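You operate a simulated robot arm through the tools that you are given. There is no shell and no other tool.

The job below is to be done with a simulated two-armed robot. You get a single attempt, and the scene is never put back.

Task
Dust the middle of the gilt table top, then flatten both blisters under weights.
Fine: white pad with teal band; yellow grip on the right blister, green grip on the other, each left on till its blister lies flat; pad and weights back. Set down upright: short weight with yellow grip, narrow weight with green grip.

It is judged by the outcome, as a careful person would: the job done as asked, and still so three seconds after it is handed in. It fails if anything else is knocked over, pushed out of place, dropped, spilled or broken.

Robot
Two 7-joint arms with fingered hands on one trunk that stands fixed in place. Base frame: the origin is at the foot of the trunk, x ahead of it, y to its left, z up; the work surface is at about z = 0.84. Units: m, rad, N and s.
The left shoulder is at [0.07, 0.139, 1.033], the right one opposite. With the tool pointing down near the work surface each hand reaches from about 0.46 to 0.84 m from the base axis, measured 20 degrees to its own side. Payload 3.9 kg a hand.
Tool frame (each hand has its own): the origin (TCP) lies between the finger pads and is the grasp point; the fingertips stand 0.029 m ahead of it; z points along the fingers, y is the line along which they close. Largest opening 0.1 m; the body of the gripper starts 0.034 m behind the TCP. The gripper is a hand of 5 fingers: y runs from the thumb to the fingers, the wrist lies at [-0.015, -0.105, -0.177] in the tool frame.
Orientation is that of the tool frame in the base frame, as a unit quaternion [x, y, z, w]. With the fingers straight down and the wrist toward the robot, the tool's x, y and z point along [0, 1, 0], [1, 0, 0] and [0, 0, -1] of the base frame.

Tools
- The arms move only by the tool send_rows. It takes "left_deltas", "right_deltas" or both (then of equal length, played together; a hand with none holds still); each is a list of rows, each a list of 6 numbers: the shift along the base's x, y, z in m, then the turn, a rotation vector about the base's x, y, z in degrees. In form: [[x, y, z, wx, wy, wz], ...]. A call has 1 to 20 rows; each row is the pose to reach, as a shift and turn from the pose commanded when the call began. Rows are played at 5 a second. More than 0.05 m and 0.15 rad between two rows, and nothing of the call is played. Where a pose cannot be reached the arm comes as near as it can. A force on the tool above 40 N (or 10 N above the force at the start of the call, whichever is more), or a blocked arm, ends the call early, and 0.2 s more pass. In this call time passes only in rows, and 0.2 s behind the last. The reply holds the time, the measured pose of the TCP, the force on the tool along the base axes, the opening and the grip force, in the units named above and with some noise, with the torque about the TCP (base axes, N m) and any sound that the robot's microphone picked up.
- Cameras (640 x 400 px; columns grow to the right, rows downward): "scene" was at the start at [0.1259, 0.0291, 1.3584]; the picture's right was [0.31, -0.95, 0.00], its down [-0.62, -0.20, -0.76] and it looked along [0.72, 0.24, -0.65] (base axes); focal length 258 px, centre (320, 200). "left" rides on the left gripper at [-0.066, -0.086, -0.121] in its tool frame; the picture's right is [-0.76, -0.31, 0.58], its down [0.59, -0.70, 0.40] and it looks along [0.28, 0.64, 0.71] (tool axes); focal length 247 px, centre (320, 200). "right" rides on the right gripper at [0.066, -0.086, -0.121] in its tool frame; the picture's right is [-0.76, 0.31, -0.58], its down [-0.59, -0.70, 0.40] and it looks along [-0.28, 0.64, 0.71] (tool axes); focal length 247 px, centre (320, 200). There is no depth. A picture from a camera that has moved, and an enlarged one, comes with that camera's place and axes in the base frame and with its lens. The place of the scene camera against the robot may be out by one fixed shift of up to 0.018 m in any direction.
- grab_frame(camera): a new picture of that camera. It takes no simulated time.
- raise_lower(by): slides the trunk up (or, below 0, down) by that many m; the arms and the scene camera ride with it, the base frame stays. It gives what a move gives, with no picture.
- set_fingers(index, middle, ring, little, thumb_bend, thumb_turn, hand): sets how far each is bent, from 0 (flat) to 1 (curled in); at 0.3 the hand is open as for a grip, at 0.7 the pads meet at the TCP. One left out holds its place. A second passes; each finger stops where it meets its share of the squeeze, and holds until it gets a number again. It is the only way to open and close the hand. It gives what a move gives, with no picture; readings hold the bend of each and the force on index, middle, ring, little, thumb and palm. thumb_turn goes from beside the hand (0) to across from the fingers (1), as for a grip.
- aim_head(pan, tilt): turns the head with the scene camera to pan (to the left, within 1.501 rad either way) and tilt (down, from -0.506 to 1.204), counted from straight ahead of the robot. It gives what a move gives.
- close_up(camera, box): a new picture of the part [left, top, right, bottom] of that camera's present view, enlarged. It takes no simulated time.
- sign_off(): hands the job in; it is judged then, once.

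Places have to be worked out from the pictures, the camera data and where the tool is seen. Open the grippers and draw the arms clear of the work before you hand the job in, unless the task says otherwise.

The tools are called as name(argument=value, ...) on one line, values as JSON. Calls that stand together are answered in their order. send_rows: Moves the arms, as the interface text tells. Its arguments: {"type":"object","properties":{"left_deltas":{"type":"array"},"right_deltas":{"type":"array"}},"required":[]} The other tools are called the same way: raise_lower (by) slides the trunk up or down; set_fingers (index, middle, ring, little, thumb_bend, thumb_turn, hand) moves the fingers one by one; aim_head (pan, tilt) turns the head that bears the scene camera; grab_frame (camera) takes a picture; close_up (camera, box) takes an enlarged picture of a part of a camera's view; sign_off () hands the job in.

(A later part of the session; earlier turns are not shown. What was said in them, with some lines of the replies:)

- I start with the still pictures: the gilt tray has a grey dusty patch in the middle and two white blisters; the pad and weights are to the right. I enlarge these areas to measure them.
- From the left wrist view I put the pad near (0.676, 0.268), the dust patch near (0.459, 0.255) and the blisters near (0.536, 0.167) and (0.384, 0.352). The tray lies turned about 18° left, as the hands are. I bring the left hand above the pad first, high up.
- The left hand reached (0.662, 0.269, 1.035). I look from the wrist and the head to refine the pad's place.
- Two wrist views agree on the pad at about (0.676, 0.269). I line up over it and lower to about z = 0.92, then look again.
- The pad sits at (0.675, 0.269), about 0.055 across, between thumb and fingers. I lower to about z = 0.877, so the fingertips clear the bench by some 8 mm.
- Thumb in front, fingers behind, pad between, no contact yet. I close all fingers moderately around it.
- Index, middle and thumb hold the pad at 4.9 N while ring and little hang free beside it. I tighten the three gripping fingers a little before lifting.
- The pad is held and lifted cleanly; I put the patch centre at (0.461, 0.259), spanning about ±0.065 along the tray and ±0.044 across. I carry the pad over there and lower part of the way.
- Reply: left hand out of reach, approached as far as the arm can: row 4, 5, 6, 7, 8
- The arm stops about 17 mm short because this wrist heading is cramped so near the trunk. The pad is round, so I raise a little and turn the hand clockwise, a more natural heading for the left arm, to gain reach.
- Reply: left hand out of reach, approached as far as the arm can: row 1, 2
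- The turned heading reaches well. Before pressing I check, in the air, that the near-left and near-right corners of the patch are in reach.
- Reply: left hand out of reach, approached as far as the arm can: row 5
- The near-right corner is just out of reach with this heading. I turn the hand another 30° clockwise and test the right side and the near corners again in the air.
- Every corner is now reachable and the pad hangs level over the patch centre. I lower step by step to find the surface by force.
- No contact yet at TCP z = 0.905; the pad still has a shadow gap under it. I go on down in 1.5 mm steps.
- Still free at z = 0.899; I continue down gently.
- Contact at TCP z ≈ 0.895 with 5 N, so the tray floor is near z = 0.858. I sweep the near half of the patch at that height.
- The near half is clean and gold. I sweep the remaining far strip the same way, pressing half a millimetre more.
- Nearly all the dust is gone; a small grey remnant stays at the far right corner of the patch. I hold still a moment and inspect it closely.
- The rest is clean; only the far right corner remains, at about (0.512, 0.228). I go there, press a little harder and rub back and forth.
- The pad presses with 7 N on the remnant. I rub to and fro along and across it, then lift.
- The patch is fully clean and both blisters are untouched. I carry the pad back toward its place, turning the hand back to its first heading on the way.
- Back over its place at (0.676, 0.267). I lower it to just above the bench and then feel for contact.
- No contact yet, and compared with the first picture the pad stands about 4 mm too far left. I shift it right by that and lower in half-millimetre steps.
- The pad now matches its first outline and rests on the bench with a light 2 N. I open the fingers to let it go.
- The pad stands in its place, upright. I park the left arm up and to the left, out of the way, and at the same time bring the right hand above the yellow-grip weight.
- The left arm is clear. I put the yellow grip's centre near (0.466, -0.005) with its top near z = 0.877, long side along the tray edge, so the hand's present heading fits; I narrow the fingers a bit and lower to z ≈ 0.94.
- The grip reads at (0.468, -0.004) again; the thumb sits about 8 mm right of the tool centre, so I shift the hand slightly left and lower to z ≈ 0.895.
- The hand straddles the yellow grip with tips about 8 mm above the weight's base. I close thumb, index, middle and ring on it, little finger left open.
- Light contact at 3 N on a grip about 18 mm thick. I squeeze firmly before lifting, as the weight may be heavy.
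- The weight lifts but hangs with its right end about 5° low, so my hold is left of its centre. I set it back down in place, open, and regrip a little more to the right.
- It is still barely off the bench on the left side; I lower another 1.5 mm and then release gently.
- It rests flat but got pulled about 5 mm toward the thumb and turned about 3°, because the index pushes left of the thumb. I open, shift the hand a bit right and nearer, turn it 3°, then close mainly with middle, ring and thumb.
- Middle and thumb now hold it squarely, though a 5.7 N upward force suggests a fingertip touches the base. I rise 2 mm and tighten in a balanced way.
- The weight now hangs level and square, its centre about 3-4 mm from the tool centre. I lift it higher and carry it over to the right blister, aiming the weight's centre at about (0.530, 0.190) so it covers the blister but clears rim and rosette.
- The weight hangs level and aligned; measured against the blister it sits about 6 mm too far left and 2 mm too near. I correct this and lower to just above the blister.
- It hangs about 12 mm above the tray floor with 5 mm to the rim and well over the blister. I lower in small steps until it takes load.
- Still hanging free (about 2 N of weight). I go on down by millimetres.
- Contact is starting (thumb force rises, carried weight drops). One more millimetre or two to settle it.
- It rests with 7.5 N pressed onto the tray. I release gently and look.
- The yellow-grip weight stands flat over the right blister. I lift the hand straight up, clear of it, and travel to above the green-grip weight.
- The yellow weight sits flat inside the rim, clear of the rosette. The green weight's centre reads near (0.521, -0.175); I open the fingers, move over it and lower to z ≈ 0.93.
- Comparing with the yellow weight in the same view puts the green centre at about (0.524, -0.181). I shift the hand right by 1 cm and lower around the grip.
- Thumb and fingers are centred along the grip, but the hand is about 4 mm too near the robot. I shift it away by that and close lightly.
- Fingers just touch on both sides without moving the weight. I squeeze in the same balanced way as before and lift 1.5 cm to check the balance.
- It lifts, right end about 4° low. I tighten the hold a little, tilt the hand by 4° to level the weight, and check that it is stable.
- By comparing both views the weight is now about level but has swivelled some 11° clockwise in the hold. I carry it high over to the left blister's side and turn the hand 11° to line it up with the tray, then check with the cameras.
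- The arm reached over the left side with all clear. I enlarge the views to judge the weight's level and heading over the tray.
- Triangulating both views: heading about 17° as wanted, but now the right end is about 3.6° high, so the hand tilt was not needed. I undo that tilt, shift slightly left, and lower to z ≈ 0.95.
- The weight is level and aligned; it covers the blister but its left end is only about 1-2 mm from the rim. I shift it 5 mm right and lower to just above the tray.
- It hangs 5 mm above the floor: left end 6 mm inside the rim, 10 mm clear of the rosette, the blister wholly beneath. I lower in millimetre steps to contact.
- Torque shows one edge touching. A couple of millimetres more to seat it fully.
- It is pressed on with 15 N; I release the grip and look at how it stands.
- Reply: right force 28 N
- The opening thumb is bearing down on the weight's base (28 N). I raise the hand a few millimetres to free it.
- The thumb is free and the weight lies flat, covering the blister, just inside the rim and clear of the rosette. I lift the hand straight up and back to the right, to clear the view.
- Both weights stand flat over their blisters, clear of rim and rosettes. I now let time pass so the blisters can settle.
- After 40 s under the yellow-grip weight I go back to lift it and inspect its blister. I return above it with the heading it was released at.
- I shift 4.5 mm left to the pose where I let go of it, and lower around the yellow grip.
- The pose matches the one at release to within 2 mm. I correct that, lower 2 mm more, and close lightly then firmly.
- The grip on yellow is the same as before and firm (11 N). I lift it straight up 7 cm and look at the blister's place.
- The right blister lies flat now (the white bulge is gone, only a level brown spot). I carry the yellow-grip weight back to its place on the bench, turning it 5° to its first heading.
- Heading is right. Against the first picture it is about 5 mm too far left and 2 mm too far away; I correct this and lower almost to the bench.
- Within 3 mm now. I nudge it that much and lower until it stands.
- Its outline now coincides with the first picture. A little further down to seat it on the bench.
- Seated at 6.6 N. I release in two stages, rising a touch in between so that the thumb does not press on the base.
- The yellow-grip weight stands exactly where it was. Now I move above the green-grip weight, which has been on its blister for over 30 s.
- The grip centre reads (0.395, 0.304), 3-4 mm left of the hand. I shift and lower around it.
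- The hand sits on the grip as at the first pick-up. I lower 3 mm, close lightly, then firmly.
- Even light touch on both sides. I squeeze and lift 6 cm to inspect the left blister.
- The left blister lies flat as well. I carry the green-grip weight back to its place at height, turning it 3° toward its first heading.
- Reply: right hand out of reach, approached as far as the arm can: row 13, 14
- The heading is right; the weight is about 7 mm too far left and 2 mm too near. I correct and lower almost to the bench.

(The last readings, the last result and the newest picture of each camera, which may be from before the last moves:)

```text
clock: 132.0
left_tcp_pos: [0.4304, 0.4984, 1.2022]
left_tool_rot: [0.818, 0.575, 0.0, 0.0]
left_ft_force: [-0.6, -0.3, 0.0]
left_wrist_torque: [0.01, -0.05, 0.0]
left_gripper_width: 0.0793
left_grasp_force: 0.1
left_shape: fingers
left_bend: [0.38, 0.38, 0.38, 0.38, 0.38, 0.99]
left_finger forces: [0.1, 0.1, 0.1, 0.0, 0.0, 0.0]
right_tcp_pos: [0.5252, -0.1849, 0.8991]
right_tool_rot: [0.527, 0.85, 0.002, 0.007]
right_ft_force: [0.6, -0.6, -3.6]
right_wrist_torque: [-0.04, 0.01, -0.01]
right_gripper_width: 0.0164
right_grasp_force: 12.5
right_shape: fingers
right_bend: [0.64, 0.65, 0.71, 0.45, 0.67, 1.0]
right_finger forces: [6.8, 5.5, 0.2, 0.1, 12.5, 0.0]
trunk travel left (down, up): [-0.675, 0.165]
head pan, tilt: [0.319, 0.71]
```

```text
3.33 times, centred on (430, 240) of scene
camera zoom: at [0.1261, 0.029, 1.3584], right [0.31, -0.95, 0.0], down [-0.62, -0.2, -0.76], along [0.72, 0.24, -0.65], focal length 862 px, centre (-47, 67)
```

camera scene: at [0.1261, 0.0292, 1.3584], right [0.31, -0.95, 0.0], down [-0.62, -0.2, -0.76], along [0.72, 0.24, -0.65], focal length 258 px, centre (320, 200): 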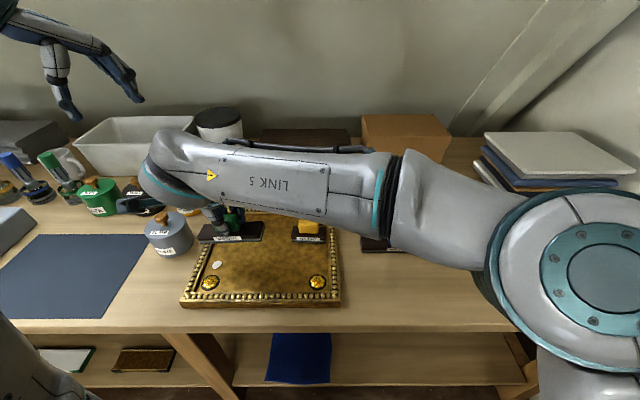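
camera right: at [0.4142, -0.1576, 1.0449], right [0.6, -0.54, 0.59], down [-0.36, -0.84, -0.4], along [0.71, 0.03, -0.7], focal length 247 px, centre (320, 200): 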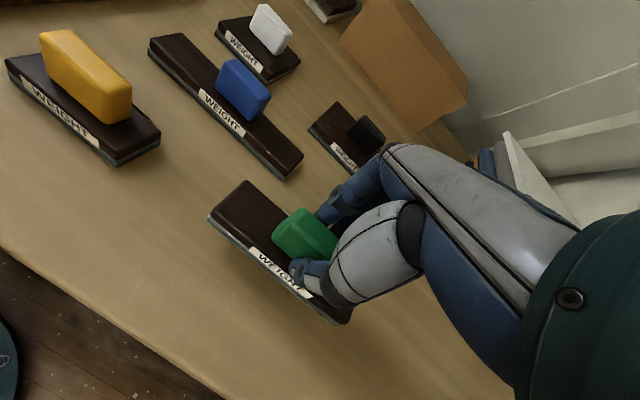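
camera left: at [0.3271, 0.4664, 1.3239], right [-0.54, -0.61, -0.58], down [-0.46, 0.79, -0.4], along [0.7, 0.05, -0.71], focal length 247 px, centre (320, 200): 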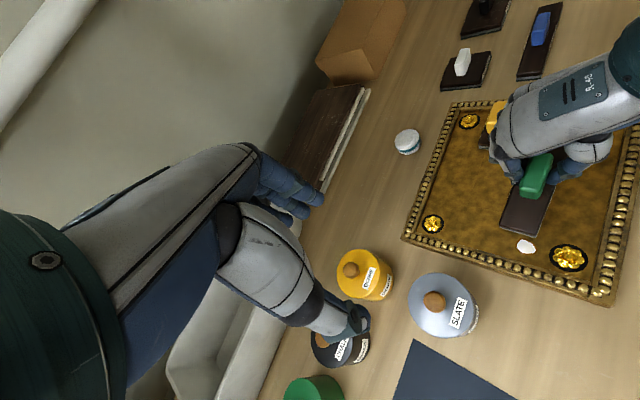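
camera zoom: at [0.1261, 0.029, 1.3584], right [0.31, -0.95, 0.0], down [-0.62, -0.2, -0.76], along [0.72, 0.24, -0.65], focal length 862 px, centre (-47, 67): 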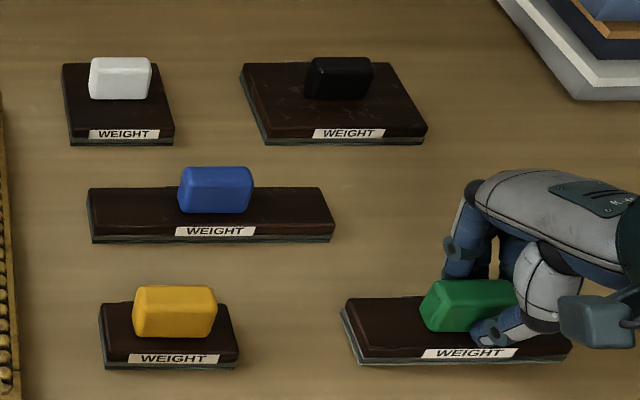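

It matches the first outline within 2 mm. I nudge it 2 mm away and lower the last millimetres until it stands.

send_rows(right_deltas=[[0.0017, 0.0005, -0.002, 0, 0, 0], [0.0017, 0.0005, -0.004, 0, 0, 0], [0.0017, 0.0005, -0.0055, 0, 0, 0]])

send_rows(right_deltas=[[0, 0, -0.0007, 0, 0, 0], [0, 0, -0.0015, 0, 0, 0]])

close_up(camera="scene", box=[340, 180, 520, 300])

```text
clock: 132.8
left_tcp_pos: [0.4298, 0.4983, 1.2025]
left_tool_rot: [0.817, 0.577, -0.001, 0.001]
left_ft_force: [0.2, 0.2, 0.7]
left_wrist_torque: [0.01, -0.04, 0.0]
left_gripper_width: 0.0793
left_grasp_force: 0.0
left_shape: fingers
left_bend: [0.38, 0.38, 0.38, 0.38, 0.38, 0.99]
left_finger forces: [0.0, 0.0, 0.1, 0.0, 0.0, 0.1]
right_tcp_pos: [0.5278, -0.1836, 0.8936]
right_tool_rot: [0.527, 0.85, 0.003, 0.008]
right_ft_force: [1.0, 0.3, 1.7]
right_wrist_torque: [0.03, -0.01, -0.01]
right_gripper_width: 0.016
right_grasp_force: 13.4
right_shape: fingers
right_bend: [0.64, 0.65, 0.71, 0.45, 0.66, 1.0]
right_finger forces: [7.8, 5.9, 0.3, 0.1, 13.2, 0.1]
trunk travel left (down, up): [-0.675, 0.165]
head pan, tilt: [0.319, 0.71]
```

```text
clock: 133.4
left_tcp_pos: [0.4278, 0.4986, 1.2022]
left_tool_rot: [0.817, 0.576, -0.001, 0.0]
left_ft_force: [-0.1, 0.3, 0.2]
left_wrist_torque: [-0.01, -0.02, 0.01]
left_gripper_width: 0.0791
left_grasp_force: 0.0
left_shape: fingers
left_bend: [0.38, 0.38, 0.38, 0.38, 0.38, 0.99]
left_finger forces: [0.0, 0.0, 0.0, 0.0, 0.1, 0.1]
right_tcp_pos: [0.5275, -0.184, 0.8927]
right_tool_rot: [0.528, 0.849, 0.003, 0.008]
right_ft_force: [-2.1, 1.6, 5.9]
right_wrist_torque: [0.04, 0.06, 0.0]
right_gripper_width: 0.0157
right_grasp_force: 14.7
right_shape: fingers
right_bend: [0.64, 0.65, 0.71, 0.45, 0.66, 1.0]
right_finger forces: [7.8, 6.2, 0.1, 0.1, 14.2, 0.0]
trunk travel left (down, up): [-0.675, 0.165]
head pan, tilt: [0.319, 0.71]
```

```text
3.33 times, centred on (430, 240) of scene
camera zoom: at [0.1248, 0.0297, 1.3586], right [0.31, -0.95, 0.0], down [-0.62, -0.2, -0.76], along [0.72, 0.24, -0.65], focal length 862 px, centre (-47, 67)
```

zoom: 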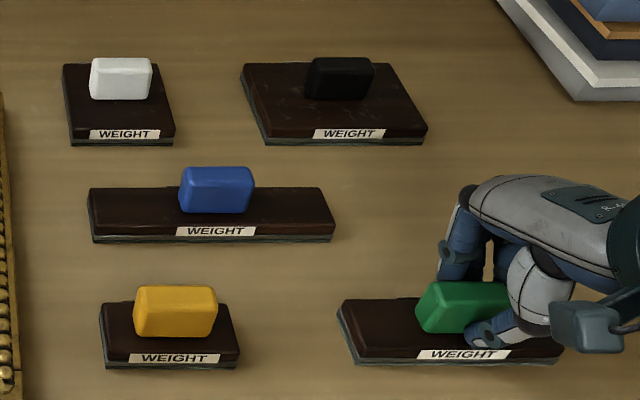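

It stands on the bench at its first spot with a light 6 N. I release in two stages as before and lift off.

set_fingers(hand="right", index=0.58, middle=0.58, ring=0.58, thumb_bend=0.59)

send_rows(right_deltas=[[0, 0, 0.002, 0, 0, 0], [0, 0, 0.004, 0, 0, 0]])

set_fingers(hand="right", index=0.45, middle=0.45, ring=0.45, thumb_bend=0.45)

send_rows(right_deltas=[[0, 0, 0.008, 0, 0, 0], [0, 0, 0.025, 0, 0, 0], [0, 0, 0.055, 0, 0, 0], [0, 0, 0.09, 0, 0, 0], [-0.01, -0.03, 0.13, 0, 0, 0], [-0.03, -0.06, 0.16, 0, 0, 0], [-0.05, -0.1, 0.19, 0, 0, 0], [-0.07, -0.13, 0.22, 0, 0, 0]])

grab_frame(camera="scene")

close_up(camera="scene", box=[340, 180, 520, 300])

close_up(camera="scene", box=[170, 160, 350, 320])

```text
clock: 134.4
left_tcp_pos: [0.4304, 0.4988, 1.2031]
left_tool_rot: [0.817, 0.577, 0.0, 0.001]
left_ft_force: [-0.3, 0.5, 0.0]
left_wrist_torque: [0.0, 0.01, 0.03]
left_gripper_width: 0.0794
left_grasp_force: 0.1
left_shape: fingers
left_bend: [0.38, 0.38, 0.38, 0.38, 0.38, 0.99]
left_finger forces: [0.0, 0.0, 0.0, 0.0, 0.0, 0.1]
right_tcp_pos: [0.5281, -0.1847, 0.8906]
right_tool_rot: [0.528, 0.849, 0.002, 0.007]
right_ft_force: [0.5, 0.3, 0.2]
right_wrist_torque: [-0.02, 0.03, 0.0]
right_gripper_width: 0.0301
right_grasp_force: 0.1
right_shape: fingers
right_bend: [0.57, 0.57, 0.57, 0.45, 0.59, 1.0]
right_finger forces: [0.0, 0.0, 0.1, 0.1, 0.0, 0.0]
trunk travel left (down, up): [-0.675, 0.165]
head pan, tilt: [0.319, 0.71]
```

```text
clock: 135.0
left_tcp_pos: [0.4286, 0.4983, 1.2014]
left_tool_rot: [0.817, 0.576, -0.001, 0.0]
left_ft_force: [-0.4, -0.7, -0.1]
left_wrist_torque: [0.0, 0.0, -0.02]
left_gripper_width: 0.0793
left_grasp_force: 0.1
left_shape: fingers
left_bend: [0.38, 0.38, 0.38, 0.38, 0.38, 0.99]
left_finger forces: [0.0, 0.1, 0.0, 0.0, 0.1, 0.0]
right_tcp_pos: [0.5292, -0.1837, 0.8948]
right_tool_rot: [0.527, 0.85, 0.003, 0.006]
right_ft_force: [-0.4, 0.4, 0.4]
right_wrist_torque: [0.01, 0.02, 0.03]
right_gripper_width: 0.0302
right_grasp_force: 0.1
right_shape: fingers
right_bend: [0.57, 0.57, 0.57, 0.45, 0.59, 1.0]
right_finger forces: [0.1, 0.1, 0.0, 0.0, 0.0, 0.1]
trunk travel left (down, up): [-0.675, 0.165]
head pan, tilt: [0.319, 0.71]
```

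```text
clock: 136.0
left_tcp_pos: [0.4294, 0.4975, 1.2026]
left_tool_rot: [0.818, 0.576, 0.0, 0.001]
left_ft_force: [0.5, 0.0, 0.3]
left_wrist_torque: [0.03, -0.01, 0.0]
left_gripper_width: 0.0793
left_grasp_force: 0.0
left_shape: fingers
left_bend: [0.38, 0.38, 0.38, 0.38, 0.38, 0.99]
left_finger forces: [0.0, 0.0, 0.0, 0.0, 0.0, 0.0]
right_tcp_pos: [0.5291, -0.183, 0.8953]
right_tool_rot: [0.528, 0.849, 0.003, 0.007]
right_ft_force: [-0.1, 0.0, -0.1]
right_wrist_torque: [-0.02, 0.03, -0.03]
right_gripper_width: 0.0619
right_grasp_force: 0.1
right_shape: fingers
right_bend: [0.45, 0.45, 0.45, 0.45, 0.45, 0.99]
right_finger forces: [0.0, 0.0, 0.0, 0.1, 0.0, 0.1]
trunk travel left (down, up): [-0.675, 0.165]
head pan, tilt: [0.319, 0.71]
```

```text
refused: row 5 steps farther than a row can; nothing moved
```

```text
taken
camera scene: at [0.1259, 0.0291, 1.3584], right [0.31, -0.95, 0.0], down [-0.62, -0.2, -0.76], along [0.72, 0.24, -0.65], focal length 258 px, centre (320, 200)
```

scene: 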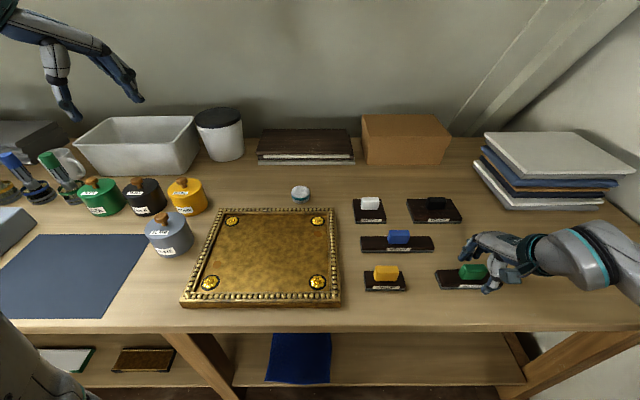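

```text
3.33 times, centred on (430, 240) of scene
camera zoom: at [0.1259, 0.0291, 1.3584], right [0.31, -0.95, 0.0], down [-0.62, -0.2, -0.76], along [0.72, 0.24, -0.65], focal length 862 px, centre (-47, 67)
```

zoom: 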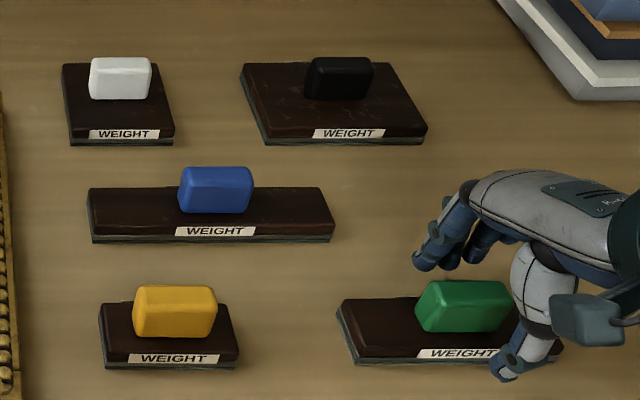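

```text
2.50 times, centred on (260, 240) of scene
camera zoom: at [0.1259, 0.0291, 1.3584], right [0.31, -0.95, 0.0], down [-0.62, -0.2, -0.76], along [0.72, 0.24, -0.65], focal length 646 px, centre (470, 100)
```

zoom: 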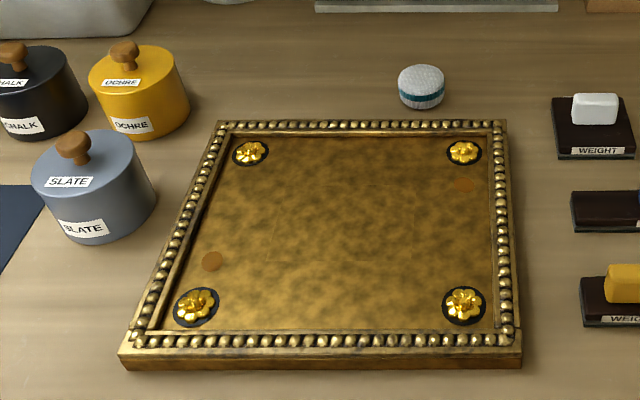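

The green-grip weight stands within 3-4 mm of its first spot, everything else matches the first picture; only the lift-off was refused for too large a step. I repeat it with smaller steps.

send_rows(right_deltas=[[0, 0, 0.008, 0, 0, 0], [0, 0, 0.025, 0, 0, 0], [0, 0, 0.05, 0, 0, 0], [0, 0, 0.08, 0, 0, 0], [-0.005, -0.01, 0.11, 0, 0, 0], [-0.015, -0.03, 0.14, 0, 0, 0], [-0.03, -0.05, 0.17, 0, 0, 0], [-0.045, -0.075, 0.195, 0, 0, 0], [-0.06, -0.1, 0.215, 0, 0, 0], [-0.06, -0.1, 0.215, 0, 0, 0]])

grab_frame(camera="scene")

close_up(camera="scene", box=[340, 180, 520, 300])

close_up(camera="left", box=[400, 80, 640, 310])

```text
clock: 138.2
left_tcp_pos: [0.4295, 0.4983, 1.202]
left_tool_rot: [0.818, 0.576, 0.0, 0.0]
left_ft_force: [0.1, 0.4, 0.6]
left_wrist_torque: [-0.01, -0.05, 0.0]
left_gripper_width: 0.0793
left_grasp_force: 0.1
left_shape: fingers
left_bend: [0.38, 0.38, 0.38, 0.38, 0.38, 0.99]
left_finger forces: [0.1, 0.1, 0.1, 0.0, 0.0, 0.1]
right_tcp_pos: [0.528, -0.1831, 0.9557]
right_tool_rot: [0.528, 0.849, 0.004, 0.008]
right_ft_force: [0.4, 0.5, 0.3]
right_wrist_torque: [0.01, 0.0, -0.01]
right_gripper_width: 0.062
right_grasp_force: 0.1
right_shape: fingers
right_bend: [0.45, 0.45, 0.45, 0.45, 0.45, 0.99]
right_finger forces: [0.0, 0.0, 0.1, 0.0, 0.0, 0.0]
right hand out of reach, approached as far as the arm can: row 4, 5, 6, 7, 8, 9, 10
trunk travel left (down, up): [-0.675, 0.165]
head pan, tilt: [0.319, 0.71]
```

```text
taken
camera scene: at [0.1259, 0.0291, 1.3584], right [0.31, -0.95, 0.0], down [-0.62, -0.2, -0.76], along [0.72, 0.24, -0.65], focal length 258 px, centre (320, 200)
```

scene: 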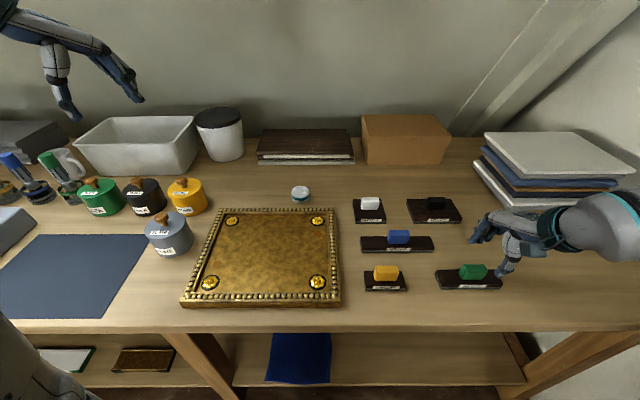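

```text
3.33 times, centred on (430, 240) of scene
camera zoom: at [0.1259, 0.0291, 1.3584], right [0.31, -0.95, 0.0], down [-0.62, -0.2, -0.76], along [0.72, 0.24, -0.65], focal length 862 px, centre (-47, 67)
```

zoom: 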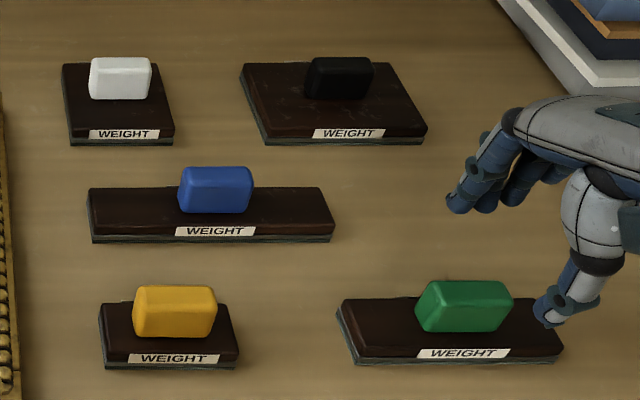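

```text
1.74 times, centred on (520, 195) of left
camera zoom: at [0.3269, 0.4662, 1.324], right [-0.54, -0.61, -0.58], down [-0.46, 0.79, -0.4], along [0.7, 0.05, -0.71], focal length 430 px, centre (-28, 209)
```

zoom: 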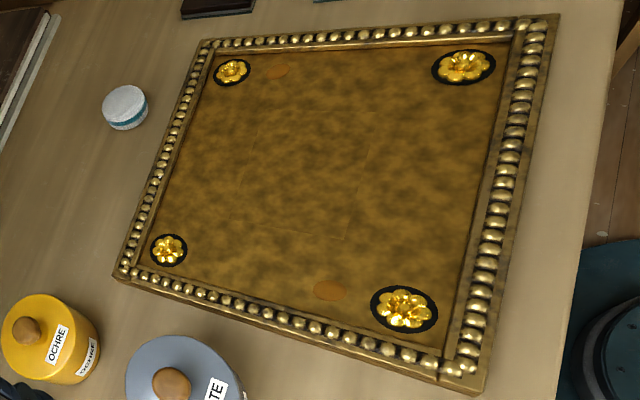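

All objects are in place and both blisters lie flat. The right arm just cannot rise straight up with this heading, so I turn the hand back and move it left and up to its starting pose.

send_rows(right_deltas=[[-0.002, 0.01, 0.005, 0, 0, -4], [-0.006, 0.03, 0.015, 0, 0, -8], [-0.012, 0.055, 0.03, 0, 0, -8], [-0.018, 0.08, 0.05, 0, 0, -8], [-0.026, 0.105, 0.07, 0, 0, -8], [-0.034, 0.13, 0.09, 0, 0, -8], [-0.044, 0.155, 0.11, 0, 0, -8], [-0.06, 0.18, 0.135, 0, 0, -8], [-0.06, 0.18, 0.135, 0, 0, -8]])

set_fingers(hand="right", index=0.3, middle=0.3, ring=0.3, little=0.3, thumb_bend=0.3)

set_fingers(hand="left", index=0.3, middle=0.3, ring=0.3, little=0.3, thumb_bend=0.3)

grab_frame(camera="scene")

close_up(camera="scene", box=[170, 160, 350, 320])

grab_frame(camera="right")

```text
clock: 140.2
left_tcp_pos: [0.4296, 0.4974, 1.2015]
left_tool_rot: [0.818, 0.576, -0.001, 0.001]
left_ft_force: [0.3, -0.2, 1.1]
left_wrist_torque: [0.0, -0.04, -0.01]
left_gripper_width: 0.0791
left_grasp_force: 0.0
left_shape: fingers
left_bend: [0.38, 0.38, 0.38, 0.38, 0.38, 0.99]
left_finger forces: [0.0, 0.0, 0.0, 0.1, 0.1, 0.0]
right_tcp_pos: [0.465, -0.0053, 1.0984]
right_tool_rot: [0.586, 0.811, 0.002, 0.007]
right_ft_force: [-0.1, -0.3, 0.0]
right_wrist_torque: [0.01, -0.03, 0.0]
right_gripper_width: 0.062
right_grasp_force: 0.1
right_shape: fingers
right_bend: [0.45, 0.45, 0.45, 0.45, 0.45, 0.99]
right_finger forces: [0.0, 0.0, 0.1, 0.0, 0.0, 0.0]
trunk travel left (down, up): [-0.675, 0.165]
head pan, tilt: [0.319, 0.71]
```

```text
clock: 141.2
left_tcp_pos: [0.4292, 0.4975, 1.2025]
left_tool_rot: [0.818, 0.576, -0.001, 0.001]
left_ft_force: [-0.2, -0.9, 0.4]
left_wrist_torque: [0.0, -0.02, -0.02]
left_gripper_width: 0.0794
left_grasp_force: 0.2
left_shape: fingers
left_bend: [0.38, 0.38, 0.38, 0.38, 0.38, 0.99]
left_finger forces: [0.0, 0.0, 0.0, 0.0, 0.0, 0.0]
right_tcp_pos: [0.4652, -0.0056, 1.0971]
right_tool_rot: [0.586, 0.81, 0.003, 0.008]
right_ft_force: [-0.1, 0.5, -1.0]
right_wrist_torque: [0.02, 0.0, 0.01]
right_gripper_width: 0.0982
right_grasp_force: 0.0
right_shape: fingers
right_bend: [0.3, 0.3, 0.3, 0.3, 0.3, 0.98]
right_finger forces: [0.0, 0.0, 0.0, 0.1, 0.0, 0.1]
trunk travel left (down, up): [-0.675, 0.165]
head pan, tilt: [0.319, 0.71]
```

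```text
clock: 142.2
left_tcp_pos: [0.4281, 0.4975, 1.2032]
left_tool_rot: [0.818, 0.576, -0.001, 0.0]
left_ft_force: [0.3, 0.5, -0.4]
left_wrist_torque: [0.01, -0.01, 0.0]
left_gripper_width: 0.0985
left_grasp_force: 0.1
left_shape: fingers
left_bend: [0.3, 0.3, 0.3, 0.3, 0.3, 0.98]
left_finger forces: [0.1, 0.1, 0.0, 0.1, 0.1, 0.0]
right_tcp_pos: [0.4647, -0.0052, 1.0978]
right_tool_rot: [0.586, 0.81, 0.002, 0.007]
right_ft_force: [-0.2, 0.8, 0.5]
right_wrist_torque: [-0.02, -0.01, 0.0]
right_gripper_width: 0.0986
right_grasp_force: 0.1
right_shape: fingers
right_bend: [0.3, 0.3, 0.3, 0.3, 0.3, 0.98]
right_finger forces: [0.0, 0.0, 0.0, 0.1, 0.1, 0.0]
trunk travel left (down, up): [-0.675, 0.165]
head pan, tilt: [0.319, 0.71]
```

```text
taken
camera scene: at [0.1259, 0.0291, 1.3584], right [0.31, -0.95, 0.0], down [-0.62, -0.2, -0.76], along [0.72, 0.24, -0.65], focal length 258 px, centre (320, 200)
```

scene: 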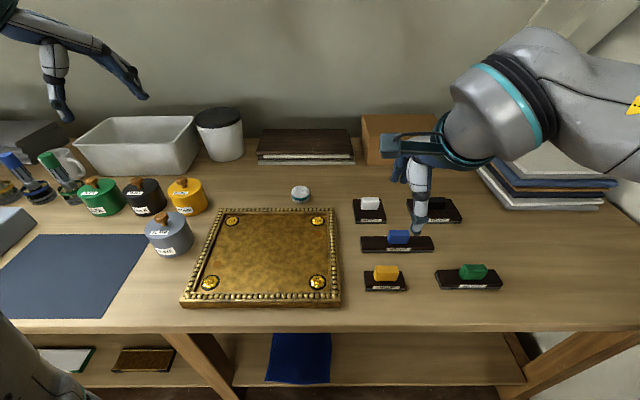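

```text
2.50 times, centred on (260, 240) of scene
camera zoom: at [0.1259, 0.0291, 1.3584], right [0.31, -0.95, 0.0], down [-0.62, -0.2, -0.76], along [0.72, 0.24, -0.65], focal length 646 px, centre (470, 100)
```

zoom: 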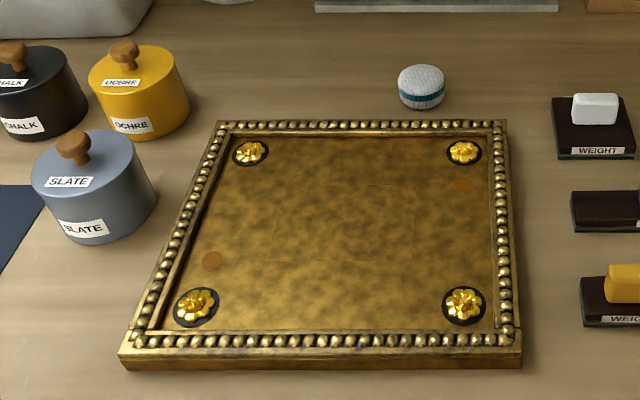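

```text
taken
camera right: at [0.3607, 0.0305, 1.2169], right [0.52, -0.62, 0.59], down [-0.48, -0.78, -0.4], along [0.71, -0.07, -0.7], focal length 247 px, centre (320, 200)
```

right: 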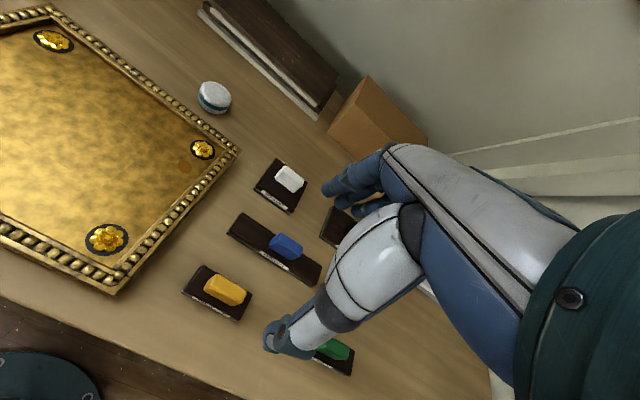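

The dust is gone, both blisters lie flat, and the pad and both weights stand upright in their first places. Nothing else has moved, and both hands are open and clear above the bench, so I hand the job in.

sign_off()

```text
The job is handed in.
```

The job is done and handed in. The dust is off the middle of the table top and both blisters lie flat.

- **Dusting:** I used the white pad with the teal band. One corner needed a second pass before it came clean.
- **Blisters:** The yellow-grip weight stayed on the right blister for about 46 seconds and the green-grip weight on the left one for about 41. When I lifted each weight the white bulge was gone, leaving a flat brown spot.
- **Put back:** The pad and the yellow-grip weight line up with their places in the first picture. The green-grip weight is about 3–4 mm off its original spot. All three stand upright.
- **Handling slips:** The first grip on the yellow weight held it unevenly, so I set it down about 5 mm off, regripped it, and later returned it to its place. As I released the green weight, the thumb pressed on its base and shifted it a few millimetres on the tray. It still covered the blister and stayed clear of the rim and rosette.

Nothing else looks moved, dropped or damaged in the last pictures. Both hands are open and clear of the work.
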